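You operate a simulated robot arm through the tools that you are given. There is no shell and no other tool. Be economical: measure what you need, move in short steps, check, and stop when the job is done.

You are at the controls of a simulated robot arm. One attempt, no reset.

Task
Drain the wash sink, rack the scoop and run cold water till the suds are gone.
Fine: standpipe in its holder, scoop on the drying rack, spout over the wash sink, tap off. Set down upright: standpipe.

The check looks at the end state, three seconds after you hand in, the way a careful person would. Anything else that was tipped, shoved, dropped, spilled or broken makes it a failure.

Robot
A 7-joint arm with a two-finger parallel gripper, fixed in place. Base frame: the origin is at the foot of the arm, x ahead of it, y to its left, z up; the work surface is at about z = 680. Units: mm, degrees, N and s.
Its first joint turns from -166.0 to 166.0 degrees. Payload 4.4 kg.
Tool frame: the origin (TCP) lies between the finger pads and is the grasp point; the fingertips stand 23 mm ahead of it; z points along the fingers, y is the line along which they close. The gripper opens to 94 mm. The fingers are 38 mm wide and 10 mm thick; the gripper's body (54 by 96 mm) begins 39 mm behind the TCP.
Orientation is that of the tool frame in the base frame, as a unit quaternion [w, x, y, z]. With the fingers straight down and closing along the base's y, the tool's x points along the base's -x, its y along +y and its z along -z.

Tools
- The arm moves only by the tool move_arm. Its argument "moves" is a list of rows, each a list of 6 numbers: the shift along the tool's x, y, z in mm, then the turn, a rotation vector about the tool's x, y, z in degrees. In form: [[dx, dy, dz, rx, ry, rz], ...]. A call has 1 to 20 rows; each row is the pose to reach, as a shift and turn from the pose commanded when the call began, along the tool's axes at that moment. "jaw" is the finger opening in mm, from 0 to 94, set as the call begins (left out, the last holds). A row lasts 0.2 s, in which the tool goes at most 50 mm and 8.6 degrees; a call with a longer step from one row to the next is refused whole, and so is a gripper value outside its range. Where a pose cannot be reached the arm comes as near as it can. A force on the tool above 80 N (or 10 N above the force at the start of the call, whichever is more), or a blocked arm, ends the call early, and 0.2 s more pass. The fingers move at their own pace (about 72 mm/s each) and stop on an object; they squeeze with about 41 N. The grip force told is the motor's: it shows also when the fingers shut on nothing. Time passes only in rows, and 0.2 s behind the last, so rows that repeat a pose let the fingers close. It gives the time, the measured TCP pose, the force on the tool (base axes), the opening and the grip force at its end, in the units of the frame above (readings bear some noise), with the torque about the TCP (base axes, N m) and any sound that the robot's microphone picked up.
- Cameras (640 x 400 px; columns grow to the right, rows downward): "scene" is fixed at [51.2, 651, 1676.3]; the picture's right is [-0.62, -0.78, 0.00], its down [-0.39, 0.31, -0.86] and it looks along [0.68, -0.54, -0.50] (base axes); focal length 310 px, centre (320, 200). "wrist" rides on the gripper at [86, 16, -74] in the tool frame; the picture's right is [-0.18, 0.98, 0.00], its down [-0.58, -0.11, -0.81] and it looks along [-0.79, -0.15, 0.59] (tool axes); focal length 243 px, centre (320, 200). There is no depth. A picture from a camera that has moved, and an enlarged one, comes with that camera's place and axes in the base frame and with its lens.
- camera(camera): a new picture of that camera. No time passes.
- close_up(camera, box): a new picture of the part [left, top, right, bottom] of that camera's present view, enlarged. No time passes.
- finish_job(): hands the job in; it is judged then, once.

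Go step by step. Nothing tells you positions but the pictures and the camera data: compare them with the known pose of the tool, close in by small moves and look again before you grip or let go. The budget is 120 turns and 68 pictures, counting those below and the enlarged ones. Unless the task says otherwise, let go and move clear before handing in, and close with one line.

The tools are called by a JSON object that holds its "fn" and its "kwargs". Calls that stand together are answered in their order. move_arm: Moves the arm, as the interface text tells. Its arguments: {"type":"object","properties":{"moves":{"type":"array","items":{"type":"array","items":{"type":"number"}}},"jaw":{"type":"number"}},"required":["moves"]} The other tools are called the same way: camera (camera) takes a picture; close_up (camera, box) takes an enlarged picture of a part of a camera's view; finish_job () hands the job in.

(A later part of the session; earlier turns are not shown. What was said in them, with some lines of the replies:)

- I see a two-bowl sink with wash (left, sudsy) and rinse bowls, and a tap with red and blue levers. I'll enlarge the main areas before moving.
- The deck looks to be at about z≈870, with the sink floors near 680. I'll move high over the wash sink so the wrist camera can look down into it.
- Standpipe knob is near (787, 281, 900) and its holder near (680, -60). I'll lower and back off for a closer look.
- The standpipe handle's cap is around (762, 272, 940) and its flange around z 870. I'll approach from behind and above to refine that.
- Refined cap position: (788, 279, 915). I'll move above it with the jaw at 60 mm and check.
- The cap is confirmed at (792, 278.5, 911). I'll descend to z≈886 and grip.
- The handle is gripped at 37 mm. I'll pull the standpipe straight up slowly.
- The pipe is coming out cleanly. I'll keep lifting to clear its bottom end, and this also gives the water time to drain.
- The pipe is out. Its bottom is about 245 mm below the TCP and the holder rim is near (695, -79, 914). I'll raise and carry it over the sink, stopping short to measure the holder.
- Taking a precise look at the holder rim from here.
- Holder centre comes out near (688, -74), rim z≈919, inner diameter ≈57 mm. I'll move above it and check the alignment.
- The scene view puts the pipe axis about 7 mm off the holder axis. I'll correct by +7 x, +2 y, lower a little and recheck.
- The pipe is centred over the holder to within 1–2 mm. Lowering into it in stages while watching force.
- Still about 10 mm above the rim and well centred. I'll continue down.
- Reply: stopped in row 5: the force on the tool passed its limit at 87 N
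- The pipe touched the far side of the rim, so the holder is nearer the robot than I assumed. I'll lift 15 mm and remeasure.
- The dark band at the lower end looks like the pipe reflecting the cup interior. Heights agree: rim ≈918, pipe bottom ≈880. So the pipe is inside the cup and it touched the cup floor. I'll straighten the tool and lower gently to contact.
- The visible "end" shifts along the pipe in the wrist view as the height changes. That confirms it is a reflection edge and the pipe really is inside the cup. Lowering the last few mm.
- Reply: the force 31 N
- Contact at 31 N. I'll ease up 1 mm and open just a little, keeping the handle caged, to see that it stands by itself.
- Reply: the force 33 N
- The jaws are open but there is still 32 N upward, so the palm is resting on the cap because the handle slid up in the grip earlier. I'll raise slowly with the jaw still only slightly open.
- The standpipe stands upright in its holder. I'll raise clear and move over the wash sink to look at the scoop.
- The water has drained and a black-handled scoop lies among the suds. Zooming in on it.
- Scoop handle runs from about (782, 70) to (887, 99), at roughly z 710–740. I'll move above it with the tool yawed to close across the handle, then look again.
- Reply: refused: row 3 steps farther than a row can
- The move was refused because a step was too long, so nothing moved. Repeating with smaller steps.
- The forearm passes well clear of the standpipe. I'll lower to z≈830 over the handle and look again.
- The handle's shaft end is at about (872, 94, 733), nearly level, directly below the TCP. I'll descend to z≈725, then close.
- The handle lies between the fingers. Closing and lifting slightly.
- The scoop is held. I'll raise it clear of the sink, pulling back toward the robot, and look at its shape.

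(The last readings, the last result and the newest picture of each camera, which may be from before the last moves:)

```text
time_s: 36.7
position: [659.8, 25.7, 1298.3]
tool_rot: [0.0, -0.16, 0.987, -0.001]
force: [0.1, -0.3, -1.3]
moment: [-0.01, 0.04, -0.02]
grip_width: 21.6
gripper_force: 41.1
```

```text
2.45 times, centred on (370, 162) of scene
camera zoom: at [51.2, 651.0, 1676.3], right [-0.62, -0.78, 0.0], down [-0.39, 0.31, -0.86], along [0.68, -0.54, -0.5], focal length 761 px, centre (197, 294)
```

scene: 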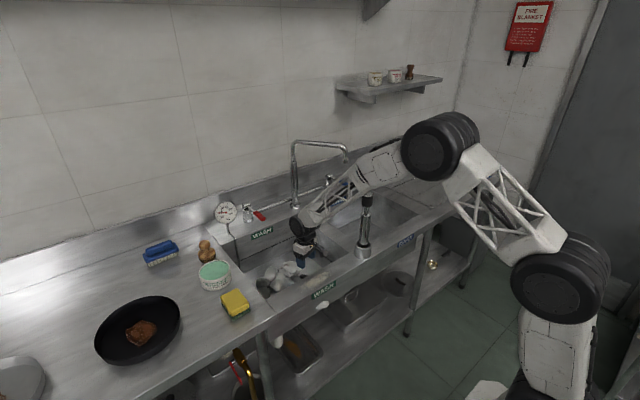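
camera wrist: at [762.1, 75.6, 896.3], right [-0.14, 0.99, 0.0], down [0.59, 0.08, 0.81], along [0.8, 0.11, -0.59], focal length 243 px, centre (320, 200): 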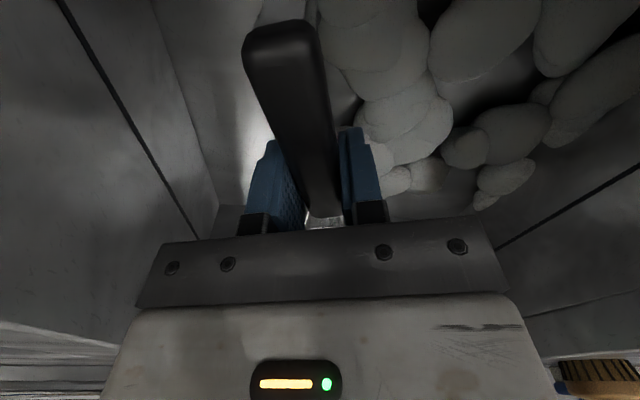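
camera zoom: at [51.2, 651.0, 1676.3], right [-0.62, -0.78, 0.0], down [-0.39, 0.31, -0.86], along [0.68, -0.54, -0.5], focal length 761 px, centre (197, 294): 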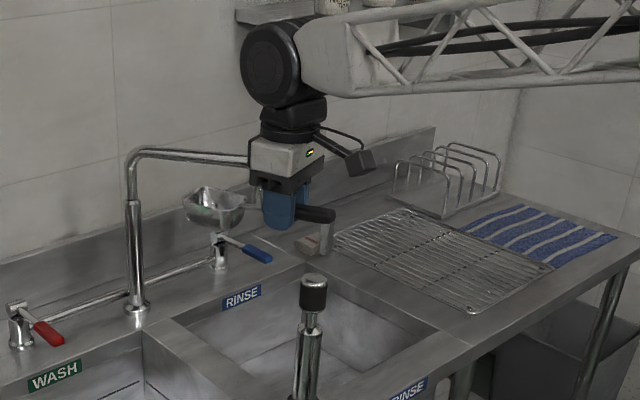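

The scoop is held nicely with the bowl pointing forward and opening up. The rack spans roughly x 715–1105, y −590 to −860. I'll carry the scoop high toward it while turning the bowl outward.

{"fn": "move_arm", "kwargs": {"moves": [[14, -37, 0, 0, 0, 4.7], [28, -74, 0, 0, 0, 9.4], [42, -111, 0, 0, 0, 14.1], [56, -148, 0, 0, 0, 18.8], [70, -185, 0, 0, 0, 23.5], [84, -222, 0, 0, 0, 28.2], [98, -259, 0, 0, 0, 32.9], [112, -296, 0, 0, 0, 37.6], [126, -333, 0, 0, 0, 42.3], [140, -370, 0, 0, 0, 47], [154, -407, 0, 0, 0, 51.7], [169, -445, 0, 0, 0, 56], [169, -445, 0, 0, 0, 56]]}}

{"fn": "camera", "kwargs": {"camera": "wrist"}}

```text
time_s: 39.5
position: [640.2, -448.9, 1295.9]
tool_rot: [0.001, 0.323, 0.946, 0.001]
force: [0.3, -0.7, -0.3]
moment: [0.05, 0.09, 0.01]
grip_width: 21.5
gripper_force: 40.9
```

```text
22 pictures are left
camera wrist: at [580.4, -384.7, 1371.1], right [0.75, 0.67, 0.0], down [0.39, -0.44, 0.81], along [0.54, -0.6, -0.59], focal length 243 px, centre (320, 200)
```

wrist: 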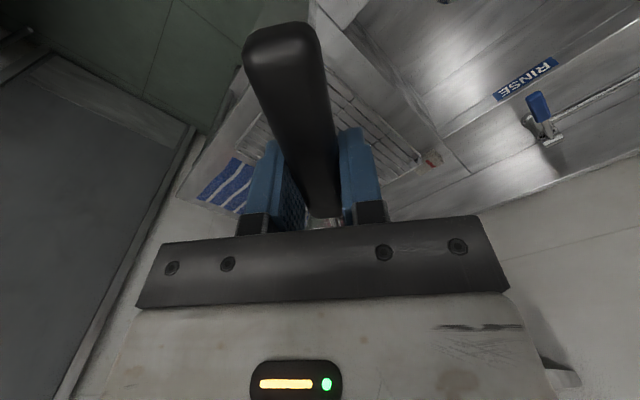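

Rack corners agree with my estimate. I'll move above the near part of the rack at z≈1100.

{"fn": "move_arm", "kwargs": {"moves": [[-28, -8, 28, 0, 0, 0], [-57, -16, 56, 0, 0, 0], [-86, -24, 84, 0, 0, 0], [-115, -32, 112, 0, 0, 0], [-144, -40, 140, 0, 0, 0], [-172, -48, 168, 0, 0, 0], [-200, -55, 196, 0, 0, 0], [-200, -55, 196, 0, 0, 0]]}}

{"fn": "close_up", "kwargs": {"camera": "scene", "box": [320, 90, 520, 215]}}

```text
time_s: 41.3
position: [764.8, -615.8, 1100.7]
tool_rot: [0.0, 0.322, 0.947, 0.0]
force: [0.0, 0.0, -1.2]
moment: [0.06, 0.0, -0.03]
grip_width: 21.2
gripper_force: 41.1
```

```text
3.20 times, centred on (420, 152) of scene
camera zoom: at [51.2, 651.0, 1676.3], right [-0.62, -0.78, 0.0], down [-0.39, 0.31, -0.86], along [0.68, -0.54, -0.5], focal length 992 px, centre (0, 352)
```

zoom: 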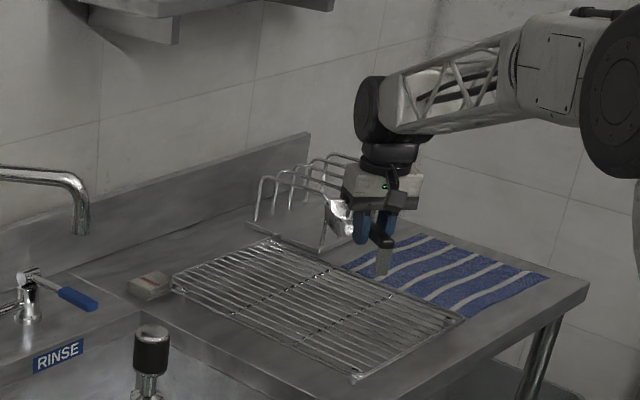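

Projected, the whole scoop lands inside the rack. Lowering to z≈960, then checking.

{"fn": "move_arm", "kwargs": {"moves": [[0, 0, 35, 0, 0, 0], [0, 0, 70, 0, 0, 0], [0, 0, 105, 0, 0, 0], [0, 0, 135, 0, 0, 0], [0, 0, 135, 0, 0, 0]]}}

{"fn": "close_up", "kwargs": {"camera": "scene", "box": [360, 140, 488, 220]}}

```text
time_s: 42.5
position: [764.7, -617.3, 964.8]
tool_rot: [0.001, 0.322, 0.947, -0.001]
force: [0.1, -0.7, -0.9]
moment: [0.01, 0.03, 0.01]
grip_width: 21.6
gripper_force: 41.3
```

```text
5.00 times, centred on (424, 180) of scene
camera zoom: at [51.2, 651.0, 1676.3], right [-0.62, -0.78, 0.0], down [-0.39, 0.31, -0.86], along [0.68, -0.54, -0.5], focal length 1550 px, centre (-200, 300)
```

zoom: 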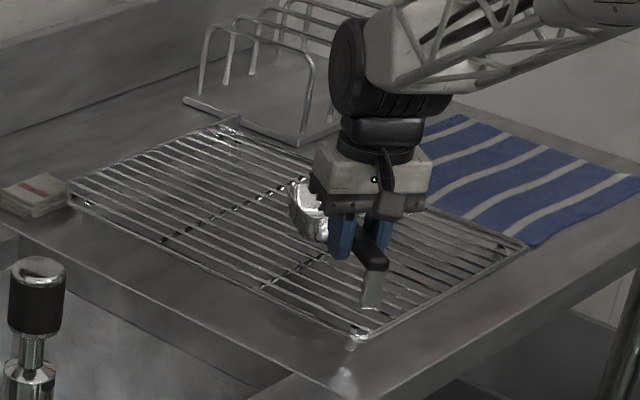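

A small foot hangs at the handle's end and would land right on the rack's front corner. I'll push the scoop 42 mm further outward, if the arm reaches.

{"fn": "move_arm", "kwargs": {"moves": [[-12, 0, 0, 0, 0, 0], [-24, 0, 0, 0, 0, 0], [-36, 0, 0, 0, 0, 0], [-42, 0, 0, 0, 0, 0], [-42, 0, 0, 0, 0, 0]]}}

{"fn": "close_up", "kwargs": {"camera": "scene", "box": [380, 150, 476, 210]}}

```text
time_s: 43.7
position: [797.1, -641.2, 966.3]
tool_rot: [0.0, 0.322, 0.947, -0.001]
force: [-0.2, -0.2, -1.8]
moment: [0.01, 0.04, 0.02]
grip_width: 21.6
gripper_force: 40.8
```

```text
6.67 times, centred on (428, 180) of scene
camera zoom: at [51.2, 651.0, 1676.3], right [-0.62, -0.78, 0.0], down [-0.39, 0.31, -0.86], along [0.68, -0.54, -0.5], focal length 2067 px, centre (-400, 333)
```

zoom: 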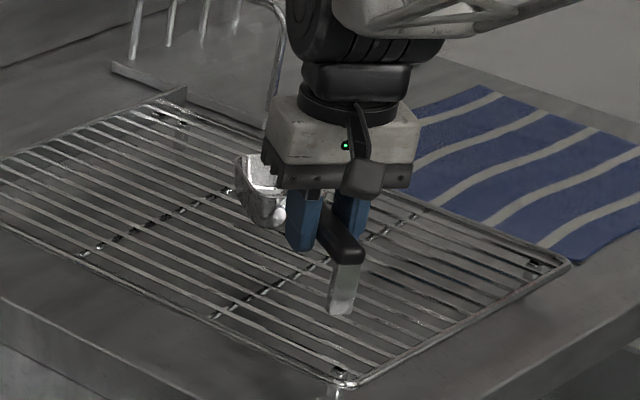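

Now well within the rack. Lowering in small steps until contact.

{"fn": "move_arm", "kwargs": {"moves": [[0, 0, 6, 0, 0, 0], [0, 0, 12, 0, 0, 0], [0, 0, 18, 0, 0, 0], [0, 0, 18, 0, 0, 0]]}}

{"fn": "move_arm", "kwargs": {"moves": [[0, 0, 3, 0, 0, 0], [0, 0, 6, 0, 0, 0], [0, 0, 6, 0, 0, 0]]}}

```text
time_s: 44.7
position: [799.9, -643.3, 951.0]
tool_rot: [0.004, 0.322, 0.947, -0.001]
force: [7.5, -10.2, 35.1]
moment: [-0.15, -0.13, 0.09]
grip_width: 21.6
gripper_force: 40.9
```

```text
time_s: 45.5
position: [796.4, -640.8, 938.0]
tool_rot: [-0.002, 0.321, 0.947, 0.0]
force: [-1.5, 0.0, 1.7]
moment: [0.18, 0.2, 0.08]
grip_width: 21.2
gripper_force: 40.7
```

I touched something at z≈951, and then it went down to 938 with almost no force. Checking what happened.

{"fn": "close_up", "kwargs": {"camera": "scene", "box": [380, 150, 476, 210]}}

{"fn": "camera", "kwargs": {"camera": "wrist"}}

```text
6.67 times, centred on (428, 180) of scene
camera zoom: at [51.2, 651.0, 1676.3], right [-0.62, -0.78, 0.0], down [-0.39, 0.31, -0.86], along [0.68, -0.54, -0.5], focal length 2067 px, centre (-400, 333)
```

zoom: 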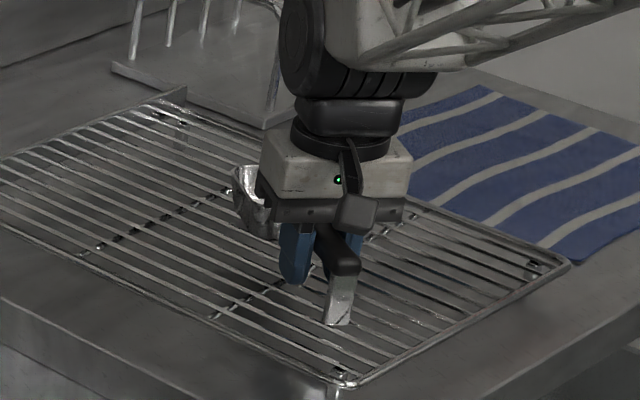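

```text
17 pictures are left
camera wrist: at [738.3, -575.9, 1013.9], right [0.75, 0.67, 0.0], down [0.4, -0.44, 0.8], along [0.54, -0.6, -0.59], focal length 243 px, centre (320, 200)
```

wrist: 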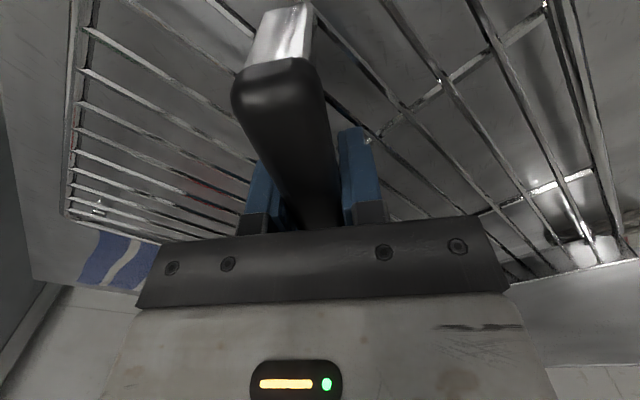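

The scoop pivoted slightly in the grip, bowl up against the wires, so it is nearly down. Continuing a few mm at a time.

{"fn": "move_arm", "kwargs": {"moves": [[0, 0, 2, 0, 0, 0], [0, 0, 4, 0, 0, 0], [0, 0, 4, 0, 0, 0]]}}

{"fn": "move_arm", "kwargs": {"moves": [[0, 0, 2, 0, 0, 0], [0, 0, 4, 0, 0, 0], [0, 0, 4, 0, 0, 0]]}}

```text
time_s: 46.3
position: [797.1, -641.9, 938.5]
tool_rot: [0.002, 0.323, 0.947, 0.0]
force: [-1.5, 2.8, 15.6]
moment: [0.67, 0.8, -0.07]
grip_width: 21.5
gripper_force: 41.0
```

```text
time_s: 47.1
position: [797.7, -642.7, 935.9]
tool_rot: [0.002, 0.321, 0.947, 0.0]
force: [4.6, -3.7, 29.4]
moment: [0.03, 0.02, 0.19]
grip_width: 21.7
gripper_force: 41.0
```

Balanced contact of 29 N with almost no moment, so the scoop is down on both ends. I'll ease up slightly and open.

{"fn": "move_arm", "kwargs": {"moves": [[0, 0, -2, 0, 0, 0], [0, 0, -2, 0, 0, 0], [0, 0, -2, 0, 0, 0], [0, 0, -2, 0, 0, 0]], "jaw": 44}}

{"fn": "close_up", "kwargs": {"camera": "scene", "box": [380, 150, 476, 210]}}

```text
time_s: 48.1
position: [797.3, -642.1, 935.7]
tool_rot: [0.001, 0.322, 0.947, -0.001]
force: [-0.1, 1.2, -1.1]
moment: [0.01, -0.02, -0.02]
grip_width: 44.0
gripper_force: 0.1
```

```text
6.67 times, centred on (428, 180) of scene
camera zoom: at [51.2, 651.0, 1676.3], right [-0.62, -0.78, 0.0], down [-0.39, 0.31, -0.86], along [0.68, -0.54, -0.5], focal length 2067 px, centre (-400, 333)
```

zoom: 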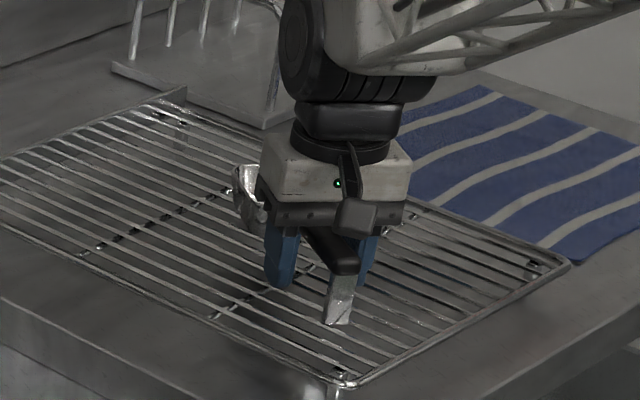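

The scoop rests on the rack. I'll rise clear, then go back to a viewpoint for the tap.

{"fn": "move_arm", "kwargs": {"moves": [[0, 0, -20, 0, 0, 0], [0, 0, -45, 0, 0, 0], [0, 0, -90, 0, 0, 0], [0, 0, -135, 0, 0, 0], [0, 0, -180, 0, 0, 0], [0, 0, -225, 0, 0, 0], [0, 0, -250, 0, 0, 0]]}}

{"fn": "move_arm", "kwargs": {"moves": [[34, 22, -18, 0, 0, -2.9], [68, 43, -36, 0, 0, -5.8], [102, 65, -54, 0, 0, -8.7], [135, 87, -72, 0, 0, -11.6], [169, 108, -90, 0, 0, -14.5], [203, 130, -108, 0, 0, -17.4], [237, 152, -126, 0, 0, -20.2], [271, 174, -144, 0, 0, -23.1], [305, 195, -162, 0, 0, -26], [338, 217, -180, 0, 0, -28.9], [372, 239, -198, 0, 0, -31.8], [406, 260, -216, 0, 0, -34.7], [440, 282, -234, 0, 0, -37.6], [440, 282, -234, 0, 0, -37.6]]}}

{"fn": "camera", "kwargs": {"camera": "wrist"}}

{"fn": "camera", "kwargs": {"camera": "scene"}}

```text
time_s: 49.7
position: [797.9, -642.4, 1186.2]
tool_rot: [0.0, 0.322, 0.947, 0.001]
force: [-0.1, 0.4, -0.3]
moment: [0.02, 0.0, -0.03]
grip_width: 43.9
gripper_force: 0.1
```

```text
time_s: 52.7
position: [620.8, -148.6, 1417.9]
tool_rot: [0.001, 0.0, 1.0, 0.0]
force: [-0.3, 0.5, 0.4]
moment: [0.02, 0.01, 0.0]
grip_width: 44.1
gripper_force: 0.0
```

```text
15 pictures are left
camera wrist: at [533.8, -132.2, 1492.8], right [0.18, 0.98, 0.0], down [0.58, -0.11, 0.81], along [0.79, -0.15, -0.59], focal length 243 px, centre (320, 200)
```

wrist: 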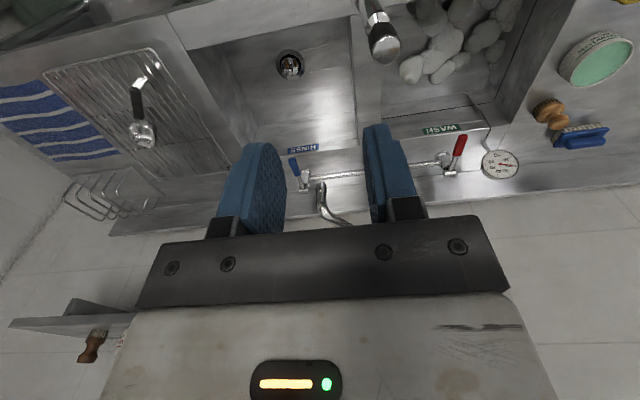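

```text
14 pictures are left
```

scene: 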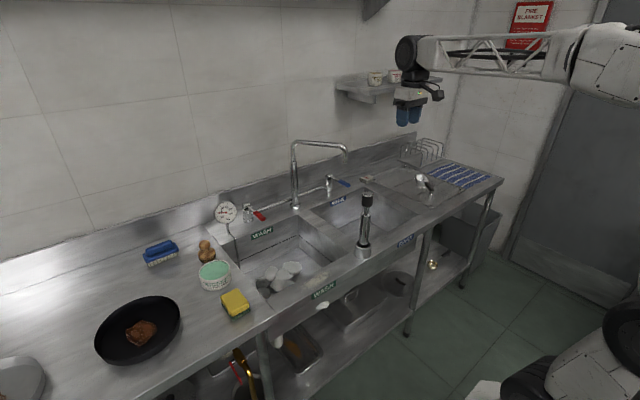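

The scoop is on the rack and the spout outlet is near (967, -212, ~1135), pivoting about (1148, -72). I'll close the fingers, tilt the tool forward for reach and go to the spout's right side.

{"fn": "move_arm", "kwargs": {"moves": [[-20, -14, 25, 0, -6.2, 0], [-42, -28, 51, 0, -12.4, 0], [-64, -43, 78, 0, -18.6, 0], [-87, -58, 105, 0, -24.8, 0], [-110, -73, 133, 0, -31, 0], [-133, -89, 161, 0, -37.2, 0], [-156, -105, 189, 0, -43.4, 0], [-180, -121, 218, 0, -50, 0], [-180, -121, 218, 0, -50, 0]], "jaw": 0}}

{"fn": "camera", "kwargs": {"camera": "wrist"}}

```text
time_s: 54.7
position: [801.4, -271.0, 1201.3]
tool_rot: [0.424, 0.001, 0.906, -0.002]
force: [0.7, -0.3, -0.4]
moment: [0.02, 0.03, 0.03]
grip_width: 0.2
gripper_force: 41.6
```

```text
13 pictures are left
camera wrist: at [688.1, -255.7, 1182.8], right [0.12, 0.98, 0.14], down [-0.25, -0.11, 0.96], along [0.96, -0.15, 0.23], focal length 243 px, centre (320, 200)
```

wrist: 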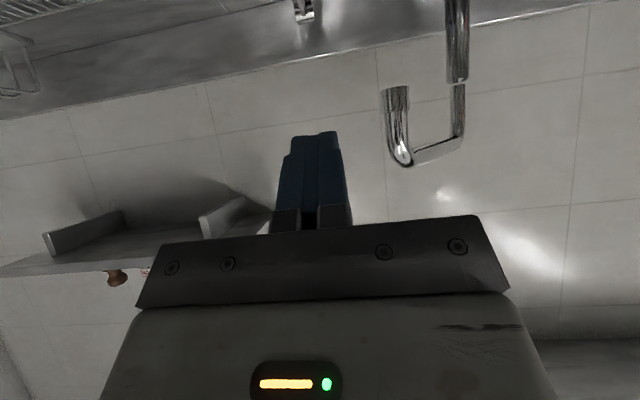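

Outlet downpipe confirmed at about (967, -204), z 1140–1220. I'll place the closed fingers on its right side, then sweep it along its arc toward the wash sink.

{"fn": "move_arm", "kwargs": {"moves": [[-20, 5, 33, 0, 0, 0], [-41, 10, 66, 0, 0, 0], [-62, 15, 99, 0, 0, 0], [-83, 20, 131, 0, 0, 0], [-83, 20, 131, 0, 0, 0]]}}

{"fn": "move_arm", "kwargs": {"moves": [[-2, 12, 2, 0, 0, 0], [-4, 24, 5, 0, 0, 0], [3, 42, -4, 0, 0, 0], [10, 61, -12, 0, 0, 0], [16, 85, -19, 0, 0, 0], [21, 109, -25, 0, 0, 0], [23, 132, -28, 0, 0, 0], [24, 156, -28, 0, 0, 0], [23, 180, -28, 0, 0, 0], [21, 203, -25, 0, 0, 0], [21, 203, -25, 0, 0, 0]]}}

{"fn": "camera", "kwargs": {"camera": "wrist"}}

```text
time_s: 55.9
position: [953.2, -252.3, 1180.5]
tool_rot: [0.422, 0.0, 0.906, -0.001]
force: [0.6, 1.0, 0.2]
moment: [0.01, -0.02, -0.04]
grip_width: 0.2
gripper_force: 40.8
```

```text
time_s: 58.3
position: [922.0, -47.2, 1180.0]
tool_rot: [0.423, 0.0, 0.906, -0.001]
force: [-0.2, -0.2, -0.6]
moment: [-0.02, -0.04, 0.02]
grip_width: 0.1
gripper_force: 41.2
```

```text
12 pictures are left
camera wrist: at [809.1, -31.1, 1162.2], right [0.12, 0.98, 0.14], down [-0.24, -0.11, 0.96], along [0.96, -0.15, 0.23], focal length 243 px, centre (320, 200)
```

wrist: 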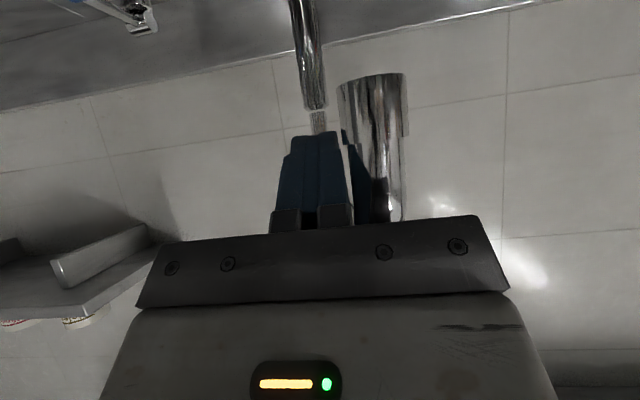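

The spout is following. Continuing the sweep over the wash sink.

{"fn": "move_arm", "kwargs": {"moves": [[-5, 24, 6, 0, 0, 0], [-11, 47, 13, 0, 0, 0], [-18, 66, 21, 0, 0, 0], [-25, 84, 30, 0, 0, 0], [-30, 94, 36, 0, 0, 0], [-35, 103, 42, 0, 0, 0], [-35, 103, 42, 0, 0, 0]]}}

{"fn": "camera", "kwargs": {"camera": "scene"}}

```text
time_s: 59.5
position: [965.1, 36.0, 1178.0]
tool_rot: [0.42, 0.004, 0.908, -0.002]
force: [-11.5, -31.8, -2.3]
moment: [0.92, -0.35, 0.21]
grip_width: 0.0
gripper_force: 41.1
stopped in row 5: the force on the tool passed its limit at 102 N (the readings are from after the stop); the commanded pose is now the measured one
```

```text
11 pictures are left
```

scene: 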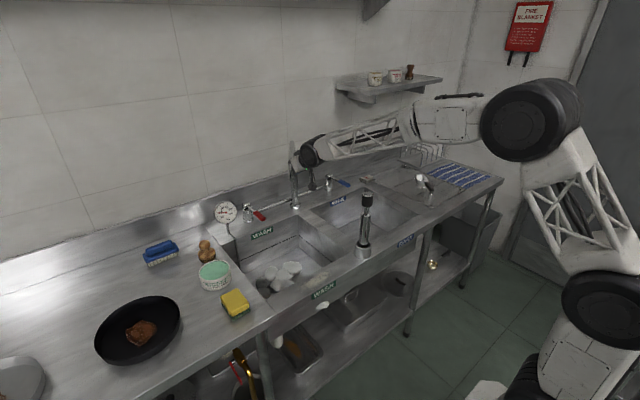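

The spout is at its stop, with its outlet around (967, 60) over the wash sink. I'll back off and move to the blue (cold) lever for a close look.

{"fn": "move_arm", "kwargs": {"moves": [[2, -20, -2, 0, 0, 0], [27, -35, -32, 0, 0, 0], [55, -60, -65, 0, 0, 0], [55, -100, -65, 0, 0, 0], [55, -145, -65, 0, 0, 0], [55, -190, -65, 0, 0, 0], [55, -235, -65, 0, 0, 0], [55, -280, -65, 0, 0, 0], [55, -320, -65, 0, 0, 0], [70, -345, -33, 0, 0, 0], [95, -345, 4, 0, 0, 0], [120, -345, 55, 0, 0, 0], [120, -345, 55, 0, 0, 0]]}}

{"fn": "camera", "kwargs": {"camera": "wrist"}}

```text
refused: row 12 steps farther than a row can; nothing moved
```

```text
10 pictures are left
camera wrist: at [852.0, 53.6, 1160.2], right [0.13, 0.98, 0.14], down [-0.24, -0.11, 0.96], along [0.96, -0.16, 0.22], focal length 243 px, centre (320, 200)
```

wrist: 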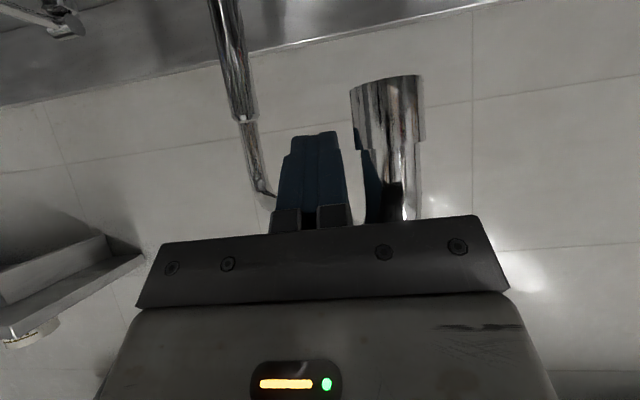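

One step was too long, so nothing moved. Resending with finer rows.

{"fn": "move_arm", "kwargs": {"moves": [[2, -20, -2, 0, 0, 0], [27, -35, -32, 0, 0, 0], [55, -60, -60, 0, 0, 0], [55, -100, -65, 0, 0, 0], [55, -145, -65, 0, 0, 0], [55, -190, -65, 0, 0, 0], [55, -235, -65, 0, 0, 0], [55, -280, -65, 0, 0, 0], [55, -320, -65, 0, 0, 0], [70, -345, -33, 0, 0, 0], [90, -345, 0, 0, 0, 0], [107, -345, 30, 0, 0, 0], [120, -345, 55, 0, 0, 0], [120, -345, 55, 0, 0, 0]]}}

```text
time_s: 62.5
position: [927.5, -305.8, 1051.5]
tool_rot: [0.42, 0.002, 0.907, -0.002]
force: [-0.4, -0.1, -0.7]
moment: [0.01, -0.03, 0.01]
grip_width: 0.1
gripper_force: 41.0
```

{"fn": "close_up", "kwargs": {"camera": "wrist", "box": [200, 0, 440, 150]}}

```text
2.67 times, centred on (320, 75) of wrist
camera zoom: at [814.5, -289.7, 1033.3], right [0.12, 0.98, 0.14], down [-0.24, -0.11, 0.96], along [0.96, -0.15, 0.22], focal length 647 px, centre (320, 533)
```

zoom: 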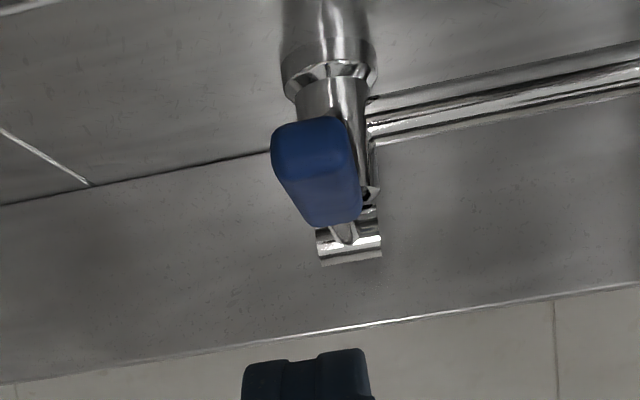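

The lever points at the robot with a cross-pin at its hub. I need to know whether it lifts or swings, so I'll take one enlarged scene view.

{"fn": "close_up", "kwargs": {"camera": "scene", "box": [230, 165, 358, 245]}}

```text
5.00 times, centred on (294, 205) of scene
camera zoom: at [51.2, 651.0, 1676.3], right [-0.62, -0.78, 0.0], down [-0.39, 0.31, -0.86], along [0.68, -0.54, -0.5], focal length 1550 px, centre (450, 175)
```

zoom: 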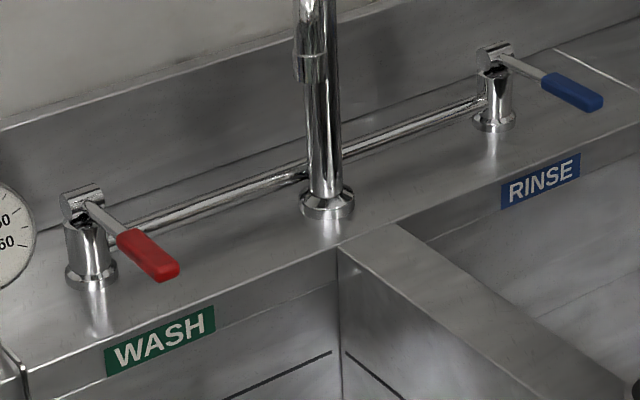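

The hub has a horizontal cross-pin, so the lever should lift. I'll open the jaws and slide them on either side of the blue handle, along the tool axis.

{"fn": "move_arm", "kwargs": {"moves": [[0, 0, 0, 0, 0, 0], [0, 0, 0, 0, 0, 0], [-4, -1, 30, 0, 0, 0], [-8, -2, 60, 0, 0, 0], [-12, -2, 90, 0, 0, 0], [-12, -2, 120, 0, 0, 0], [-12, -2, 145, 0, 0, 0], [-12, -2, 145, 0, 0, 0]], "jaw": 56}}

{"fn": "camera", "kwargs": {"camera": "wrist"}}

```text
time_s: 64.3
position: [1044.6, -307.5, 965.8]
tool_rot: [0.42, 0.002, 0.907, -0.002]
force: [-0.3, 0.3, 0.1]
moment: [0.02, 0.0, 0.0]
grip_width: 56.0
gripper_force: 0.1
```

```text
7 pictures are left
camera wrist: at [932.7, -291.7, 948.9], right [0.12, 0.98, 0.14], down [-0.24, -0.11, 0.96], along [0.96, -0.15, 0.22], focal length 243 px, centre (320, 200)
```

wrist: 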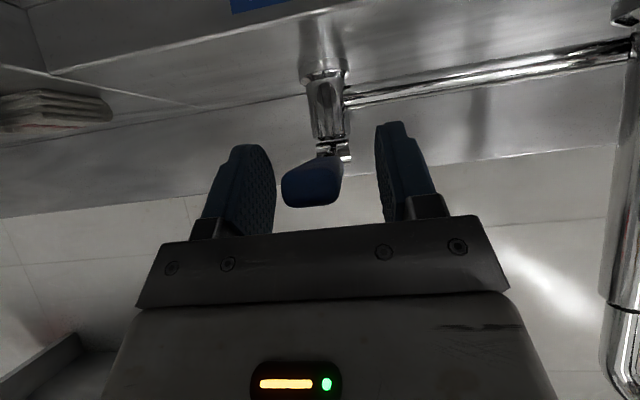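

The handle tip is right between the fingers, at about (1048, -314, 969). I'll move slightly further on and grip.

{"fn": "move_arm", "kwargs": {"moves": [[-8, -3, 5, 0, 0, 0], [-15, -5, 11, 0, 0, 0], [-15, -5, 11, 0, 0, 0]]}}

{"fn": "move_arm", "kwargs": {"moves": [[0, 0, 0, 0, 0, 0], [0, 0, 0, 0, 0, 0], [0, 0, 0, 0, 0, 0]], "jaw": 15}}

```text
time_s: 65.1
position: [1064.2, -313.5, 971.8]
tool_rot: [0.42, 0.002, 0.908, -0.002]
force: [-0.4, 0.1, 0.3]
moment: [-0.02, -0.02, 0.0]
grip_width: 56.2
gripper_force: 0.0
```

```text
time_s: 65.9
position: [1064.3, -312.8, 970.5]
tool_rot: [0.421, 0.001, 0.907, -0.002]
force: [5.4, 29.4, 0.4]
moment: [0.08, 0.36, 0.61]
grip_width: 28.1
gripper_force: 14.8
```

Gripped, but off-centre, with a 29 N side load. I'll shift +3 mm in y to relax it.

{"fn": "move_arm", "kwargs": {"moves": [[0, 2, 0, 0, 0, 0], [0, 4, 0, 0, 0, 0], [0, 4, 0, 0, 0, 0]]}}

```text
time_s: 66.7
position: [1064.0, -310.0, 969.7]
tool_rot: [0.421, 0.002, 0.907, -0.002]
force: [5.8, 15.3, -4.0]
moment: [0.11, 0.39, 1.78]
grip_width: 24.0
gripper_force: 45.6
```

Firm grip at 24 mm now. Trying a gentle lift of the lever.

{"fn": "move_arm", "kwargs": {"moves": [[-3, 0, -3, 0, 0, 0], [-7, 0, -6, 0, 0, 0], [-11, 0, -9, 0, 0, 0], [-15, 0, -12, 0, 0, 0], [-15, 0, -12, 0, 0, 0]]}}

```text
time_s: 67.9
position: [1065.5, -309.8, 991.5]
tool_rot: [0.421, 0.003, 0.907, -0.002]
force: [1.2, 5.5, -12.6]
moment: [-0.08, 1.34, 1.51]
grip_width: 23.7
gripper_force: 45.0
```

It moved up 20 mm with modest force. Continuing along the arc.

{"fn": "move_arm", "kwargs": {"moves": [[-6, 0, -3, 0, 0, 0], [-12, 0, -5, 0, 0, 0], [-18, 0, -7, 0, 0, 0], [-25, 0, -9, 0, 0, 0], [-25, 0, -9, 0, 0, 0]]}}

{"fn": "camera", "kwargs": {"camera": "scene"}}

```text
time_s: 69.1
position: [1074.0, -310.8, 1015.3]
tool_rot: [0.421, 0.002, 0.907, -0.002]
force: [-5.9, 4.1, -9.0]
moment: [0.22, 1.32, 1.43]
grip_width: 23.9
gripper_force: 45.1
```

```text
6 pictures are left
```

scene: 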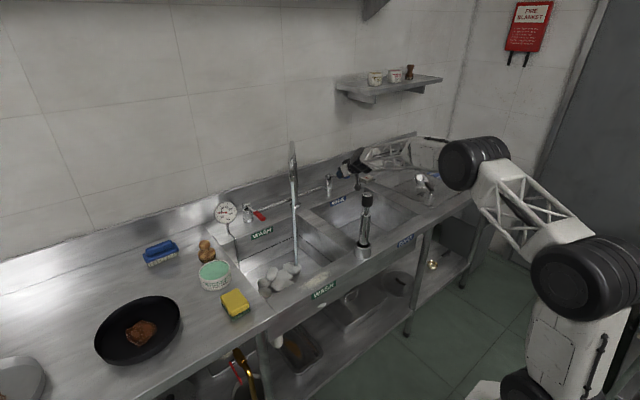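

Water is running from the spout into the wash sink. I'll hold the lever open for a while.

{"fn": "move_arm", "kwargs": {"moves": [[0, 0, 0, 0, 0, 0], [0, 0, 0, 0, 0, 0], [0, 0, 0, 0, 0, 0], [0, 0, 0, 0, 0, 0], [0, 0, 0, 0, 0, 0], [0, 0, 0, 0, 0, 0], [0, 0, 0, 0, 0, 0], [0, 0, 0, 0, 0, 0], [0, 0, 0, 0, 0, 0], [0, 0, 0, 0, 0, 0], [0, 0, 0, 0, 0, 0], [0, 0, 0, 0, 0, 0], [0, 0, 0, 0, 0, 0], [0, 0, 0, 0, 0, 0], [0, 0, 0, 0, 0, 0], [0, 0, 0, 0, 0, 0], [0, 0, 0, 0, 0, 0], [0, 0, 0, 0, 0, 0], [0, 0, 0, 0, 0, 0], [0, 0, 0, 0, 0, 0]]}}

{"fn": "move_arm", "kwargs": {"moves": [[0, 0, 0, 0, 0, 0], [0, 0, 0, 0, 0, 0], [0, 0, 0, 0, 0, 0], [0, 0, 0, 0, 0, 0], [0, 0, 0, 0, 0, 0], [0, 0, 0, 0, 0, 0], [0, 0, 0, 0, 0, 0], [0, 0, 0, 0, 0, 0], [0, 0, 0, 0, 0, 0], [0, 0, 0, 0, 0, 0], [0, 0, 0, 0, 0, 0], [0, 0, 0, 0, 0, 0], [0, 0, 0, 0, 0, 0], [0, 0, 0, 0, 0, 0], [0, 0, 0, 0, 0, 0], [0, 0, 0, 0, 0, 0], [0, 0, 0, 0, 0, 0], [0, 0, 0, 0, 0, 0], [0, 0, 0, 0, 0, 0], [0, 0, 0, 0, 0, 0]]}}

{"fn": "close_up", "kwargs": {"camera": "scene", "box": [225, 130, 385, 300]}}

```text
time_s: 73.3
position: [1074.4, -309.2, 1014.9]
tool_rot: [0.421, 0.002, 0.907, -0.002]
force: [7.1, -9.7, 2.5]
moment: [0.24, -0.61, 1.52]
grip_width: 23.8
gripper_force: 45.0
```

```text
time_s: 77.5
position: [1073.1, -309.5, 1014.3]
tool_rot: [0.42, 0.002, 0.907, -0.001]
force: [2.7, -11.9, 4.3]
moment: [0.23, -0.67, 1.48]
grip_width: 23.9
gripper_force: 44.8
```

```text
2.35 times, centred on (305, 215) of scene
camera zoom: at [51.2, 651.0, 1676.3], right [-0.62, -0.78, 0.0], down [-0.39, 0.31, -0.86], along [0.68, -0.54, -0.5], focal length 730 px, centre (355, 165)
```

zoom: 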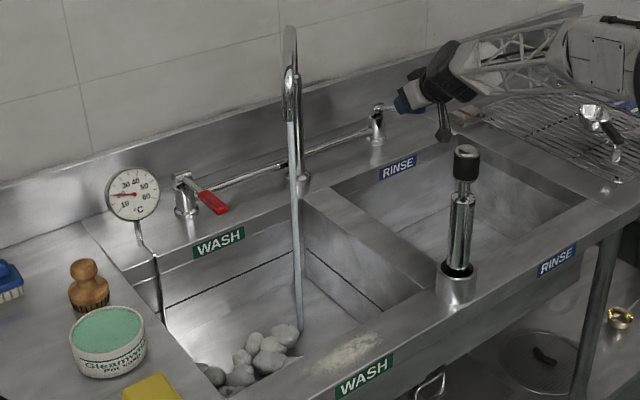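

The suds are shrinking and the thermometer shows cold water. I'll keep running it.

{"fn": "move_arm", "kwargs": {"moves": [[0, 0, 0, 0, 0, 0], [0, 0, 0, 0, 0, 0], [0, 0, 0, 0, 0, 0], [0, 0, 0, 0, 0, 0], [0, 0, 0, 0, 0, 0], [0, 0, 0, 0, 0, 0], [0, 0, 0, 0, 0, 0], [0, 0, 0, 0, 0, 0], [0, 0, 0, 0, 0, 0], [0, 0, 0, 0, 0, 0], [0, 0, 0, 0, 0, 0], [0, 0, 0, 0, 0, 0], [0, 0, 0, 0, 0, 0], [0, 0, 0, 0, 0, 0], [0, 0, 0, 0, 0, 0], [0, 0, 0, 0, 0, 0], [0, 0, 0, 0, 0, 0], [0, 0, 0, 0, 0, 0], [0, 0, 0, 0, 0, 0], [0, 0, 0, 0, 0, 0]]}}

{"fn": "move_arm", "kwargs": {"moves": [[0, 0, 0, 0, 0, 0], [0, 0, 0, 0, 0, 0], [0, 0, 0, 0, 0, 0], [0, 0, 0, 0, 0, 0], [0, 0, 0, 0, 0, 0], [0, 0, 0, 0, 0, 0], [0, 0, 0, 0, 0, 0], [0, 0, 0, 0, 0, 0], [0, 0, 0, 0, 0, 0], [0, 0, 0, 0, 0, 0], [0, 0, 0, 0, 0, 0], [0, 0, 0, 0, 0, 0], [0, 0, 0, 0, 0, 0], [0, 0, 0, 0, 0, 0], [0, 0, 0, 0, 0, 0], [0, 0, 0, 0, 0, 0], [0, 0, 0, 0, 0, 0], [0, 0, 0, 0, 0, 0], [0, 0, 0, 0, 0, 0], [0, 0, 0, 0, 0, 0]]}}

{"fn": "move_arm", "kwargs": {"moves": [[0, 0, 0, 0, 0, 0], [0, 0, 0, 0, 0, 0], [0, 0, 0, 0, 0, 0], [0, 0, 0, 0, 0, 0], [0, 0, 0, 0, 0, 0], [0, 0, 0, 0, 0, 0], [0, 0, 0, 0, 0, 0], [0, 0, 0, 0, 0, 0], [0, 0, 0, 0, 0, 0], [0, 0, 0, 0, 0, 0], [0, 0, 0, 0, 0, 0], [0, 0, 0, 0, 0, 0], [0, 0, 0, 0, 0, 0], [0, 0, 0, 0, 0, 0], [0, 0, 0, 0, 0, 0], [0, 0, 0, 0, 0, 0], [0, 0, 0, 0, 0, 0], [0, 0, 0, 0, 0, 0], [0, 0, 0, 0, 0, 0], [0, 0, 0, 0, 0, 0]]}}

{"fn": "move_arm", "kwargs": {"moves": [[0, 0, 0, 0, 0, 0], [0, 0, 0, 0, 0, 0], [0, 0, 0, 0, 0, 0], [0, 0, 0, 0, 0, 0], [0, 0, 0, 0, 0, 0], [0, 0, 0, 0, 0, 0], [0, 0, 0, 0, 0, 0], [0, 0, 0, 0, 0, 0], [0, 0, 0, 0, 0, 0], [0, 0, 0, 0, 0, 0], [0, 0, 0, 0, 0, 0], [0, 0, 0, 0, 0, 0], [0, 0, 0, 0, 0, 0], [0, 0, 0, 0, 0, 0], [0, 0, 0, 0, 0, 0], [0, 0, 0, 0, 0, 0], [0, 0, 0, 0, 0, 0], [0, 0, 0, 0, 0, 0], [0, 0, 0, 0, 0, 0], [0, 0, 0, 0, 0, 0]]}}

{"fn": "close_up", "kwargs": {"camera": "scene", "box": [225, 200, 345, 300]}}

```text
time_s: 81.7
position: [1074.7, -310.3, 1014.8]
tool_rot: [0.421, 0.002, 0.907, -0.001]
force: [-3.3, -13.5, 2.1]
moment: [0.16, -0.11, 1.51]
grip_width: 23.7
gripper_force: 45.5
```

```text
time_s: 85.9
position: [1073.3, -310.1, 1014.6]
tool_rot: [0.421, 0.002, 0.907, -0.002]
force: [-4.3, -13.1, 0.0]
moment: [0.24, 0.18, 1.47]
grip_width: 23.7
gripper_force: 45.5
```

```text
time_s: 90.1
position: [1074.5, -310.6, 1015.0]
tool_rot: [0.421, 0.002, 0.907, -0.001]
force: [-1.8, -13.6, -0.8]
moment: [0.2, 0.09, 1.47]
grip_width: 23.8
gripper_force: 45.3
```

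```text
time_s: 94.3
position: [1074.0, -309.7, 1015.3]
tool_rot: [0.421, 0.002, 0.907, -0.001]
force: [-1.0, -13.5, -0.4]
moment: [0.15, 0.01, 1.43]
grip_width: 23.9
gripper_force: 44.9
```

```text
4.00 times, centred on (285, 250) of scene
camera zoom: at [51.2, 651.0, 1676.3], right [-0.62, -0.78, 0.0], down [-0.39, 0.31, -0.86], along [0.68, -0.54, -0.5], focal length 1240 px, centre (460, 0)
```

zoom: 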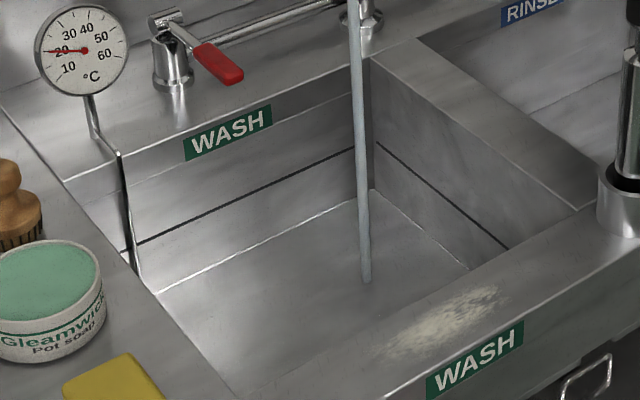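

The suds are gone in the visible part. I'll run it a few seconds more for the hidden front strip, then lower the lever to close.

{"fn": "move_arm", "kwargs": {"moves": [[0, 0, 0, 0, 0, 0], [0, 0, 0, 0, 0, 0], [0, 0, 0, 0, 0, 0], [0, 0, 0, 0, 0, 0], [0, 0, 0, 0, 0, 0], [0, 0, 0, 0, 0, 0], [0, 0, 0, 0, 0, 0], [0, 0, 0, 0, 0, 0], [0, 0, 0, 0, 0, 0], [0, 0, 0, 0, 0, 0], [0, 0, 0, 0, 0, 0], [0, 0, 0, 0, 0, 0], [0, 0, 0, 0, 0, 0], [0, 0, 0, 0, 0, 0], [0, 0, 0, 0, 0, 0], [0, 0, 0, 0, 0, 0], [0, 0, 0, 0, 0, 0], [0, 0, 0, 0, 0, 0], [0, 0, 0, 0, 0, 0], [0, 0, 0, 0, 0, 0]]}}

{"fn": "move_arm", "kwargs": {"moves": [[6, 0, 2, 0, 0, 0], [12, 0, 4, 0, 0, 0], [18, 0, 6, 0, 0, 0], [24, 0, 9, 0, 0, 0], [30, 0, 13, 0, 0, 0], [36, 0, 17, 0, 0, 0], [42, 0, 22, 0, 0, 0], [44, 0, 24, 0, 0, 0], [44, 0, 24, 0, 0, 0]]}}

{"fn": "close_up", "kwargs": {"camera": "scene", "box": [245, 140, 385, 280]}}

```text
time_s: 98.5
position: [1074.4, -310.3, 1014.5]
tool_rot: [0.421, 0.002, 0.907, -0.002]
force: [-0.6, -13.1, 0.5]
moment: [0.23, -0.03, 1.5]
grip_width: 23.8
gripper_force: 44.7
```

```text
time_s: 100.5
position: [1065.0, -308.6, 968.9]
tool_rot: [0.422, 0.003, 0.907, -0.003]
force: [-9.0, -5.2, 30.6]
moment: [-0.04, -0.23, 1.94]
grip_width: 23.8
gripper_force: 44.7
```

```text
2.86 times, centred on (315, 210) of scene
camera zoom: at [51.2, 651.0, 1676.3], right [-0.62, -0.78, 0.0], down [-0.39, 0.31, -0.86], along [0.68, -0.54, -0.5], focal length 886 px, centre (334, 171)
```

zoom: 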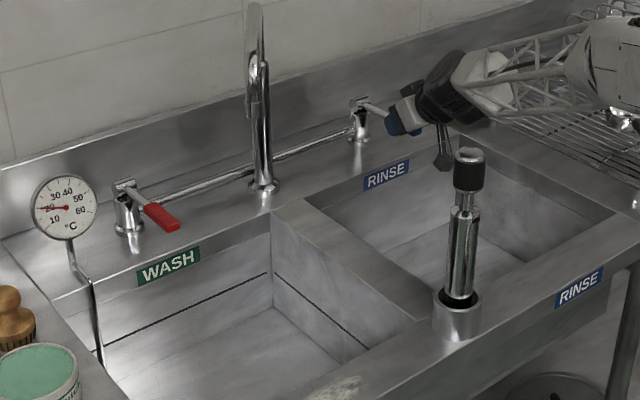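

The water is off and the lever is at its stop. I'll release and withdraw straight back along the tool axis.

{"fn": "move_arm", "kwargs": {"moves": [[0, 0, 0, 0, 0, 0], [0, 0, 0, 0, 0, 0], [0, 0, 0, 0, 0, 0], [0, 0, -25, 0, 0, 0], [0, 0, -60, 0, 0, 0], [0, 0, -100, 0, 0, 0], [0, 0, -145, 0, 0, 0], [0, 0, -190, 0, 0, 0], [0, 0, -235, 0, 0, 0], [0, 0, -280, 0, 0, 0], [0, 0, -325, 0, 0, 0], [0, 0, -370, 0, 0, 0], [0, 0, -415, 0, 0, 0], [0, 0, -460, 0, 0, 0], [0, 0, -460, 0, 0, 0]], "jaw": 56}}

```text
time_s: 103.7
position: [711.8, -307.7, 1263.9]
tool_rot: [0.42, 0.002, 0.907, -0.002]
force: [0.1, 0.5, -0.5]
moment: [0.03, 0.01, 0.04]
grip_width: 55.9
gripper_force: 0.1
```

I'll bring the gripper over the wash sink, tilted so the camera looks straight down, to verify that the hidden front strip is clear.

{"fn": "move_arm", "kwargs": {"moves": [[-11, 39, 1, 0, 7.3, 0], [-22, 78, 2, 0, 14.6, 0], [-33, 117, 3, 0, 21.9, 0], [-45, 156, 4, 0, 29.2, 0], [-56, 195, 5, 0, 36.5, 0], [-67, 234, 6, 0, 43.8, 0], [-78, 273, 7, 0, 51.1, 0], [-89, 312, 8, 0, 58.4, 0], [-100, 351, 9, 0, 65.7, 0], [-111, 390, 10, 0, 73, 0], [-122, 428, 12, 0, 80, 0], [-122, 428, 12, 0, 80, 0]]}}

{"fn": "camera", "kwargs": {"camera": "wrist"}}

```text
time_s: 106.3
position: [805.4, 120.8, 1347.1]
tool_rot: [-0.261, 0.003, 0.965, 0.0]
force: [0.3, 1.1, -0.1]
moment: [-0.01, -0.04, 0.0]
grip_width: 55.8
gripper_force: 0.0
```

```text
2 pictures are left
camera wrist: at [767.4, 136.5, 1455.8], right [0.16, 0.98, -0.09], down [0.91, -0.11, 0.4], along [0.38, -0.15, -0.91], focal length 243 px, centre (320, 200)
```

wrist: 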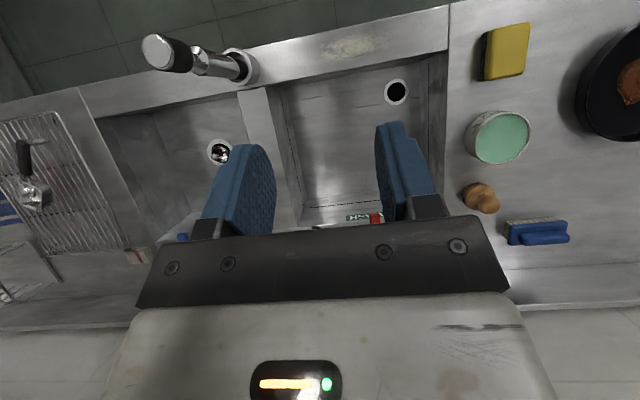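

The sink is empty and clean, with the drain open. One last scene check before handing in.

{"fn": "camera", "kwargs": {"camera": "scene"}}

```text
1 pictures are left
```

scene: 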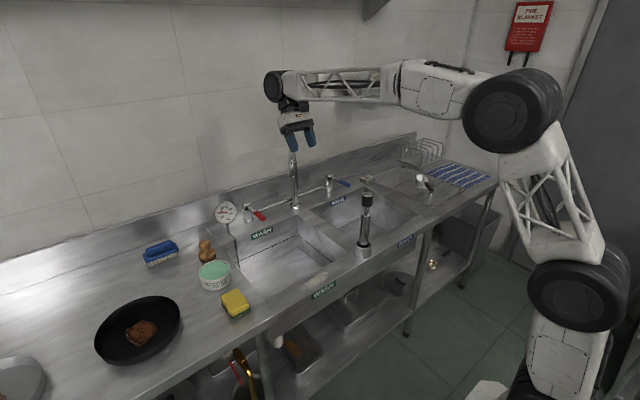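

Everything is in place: the standpipe is upright in its holder, the scoop is on the rack, the spout is over the wash sink, and the tap is off. Handing in.

{"fn": "finish_job", "kwargs": {}}

```text
The job is handed in.
```

The wash sink is drained and clear of suds, the standpipe is upright in its holder, the scoop is on the drying rack, the spout is over the wash sink and the tap is off.
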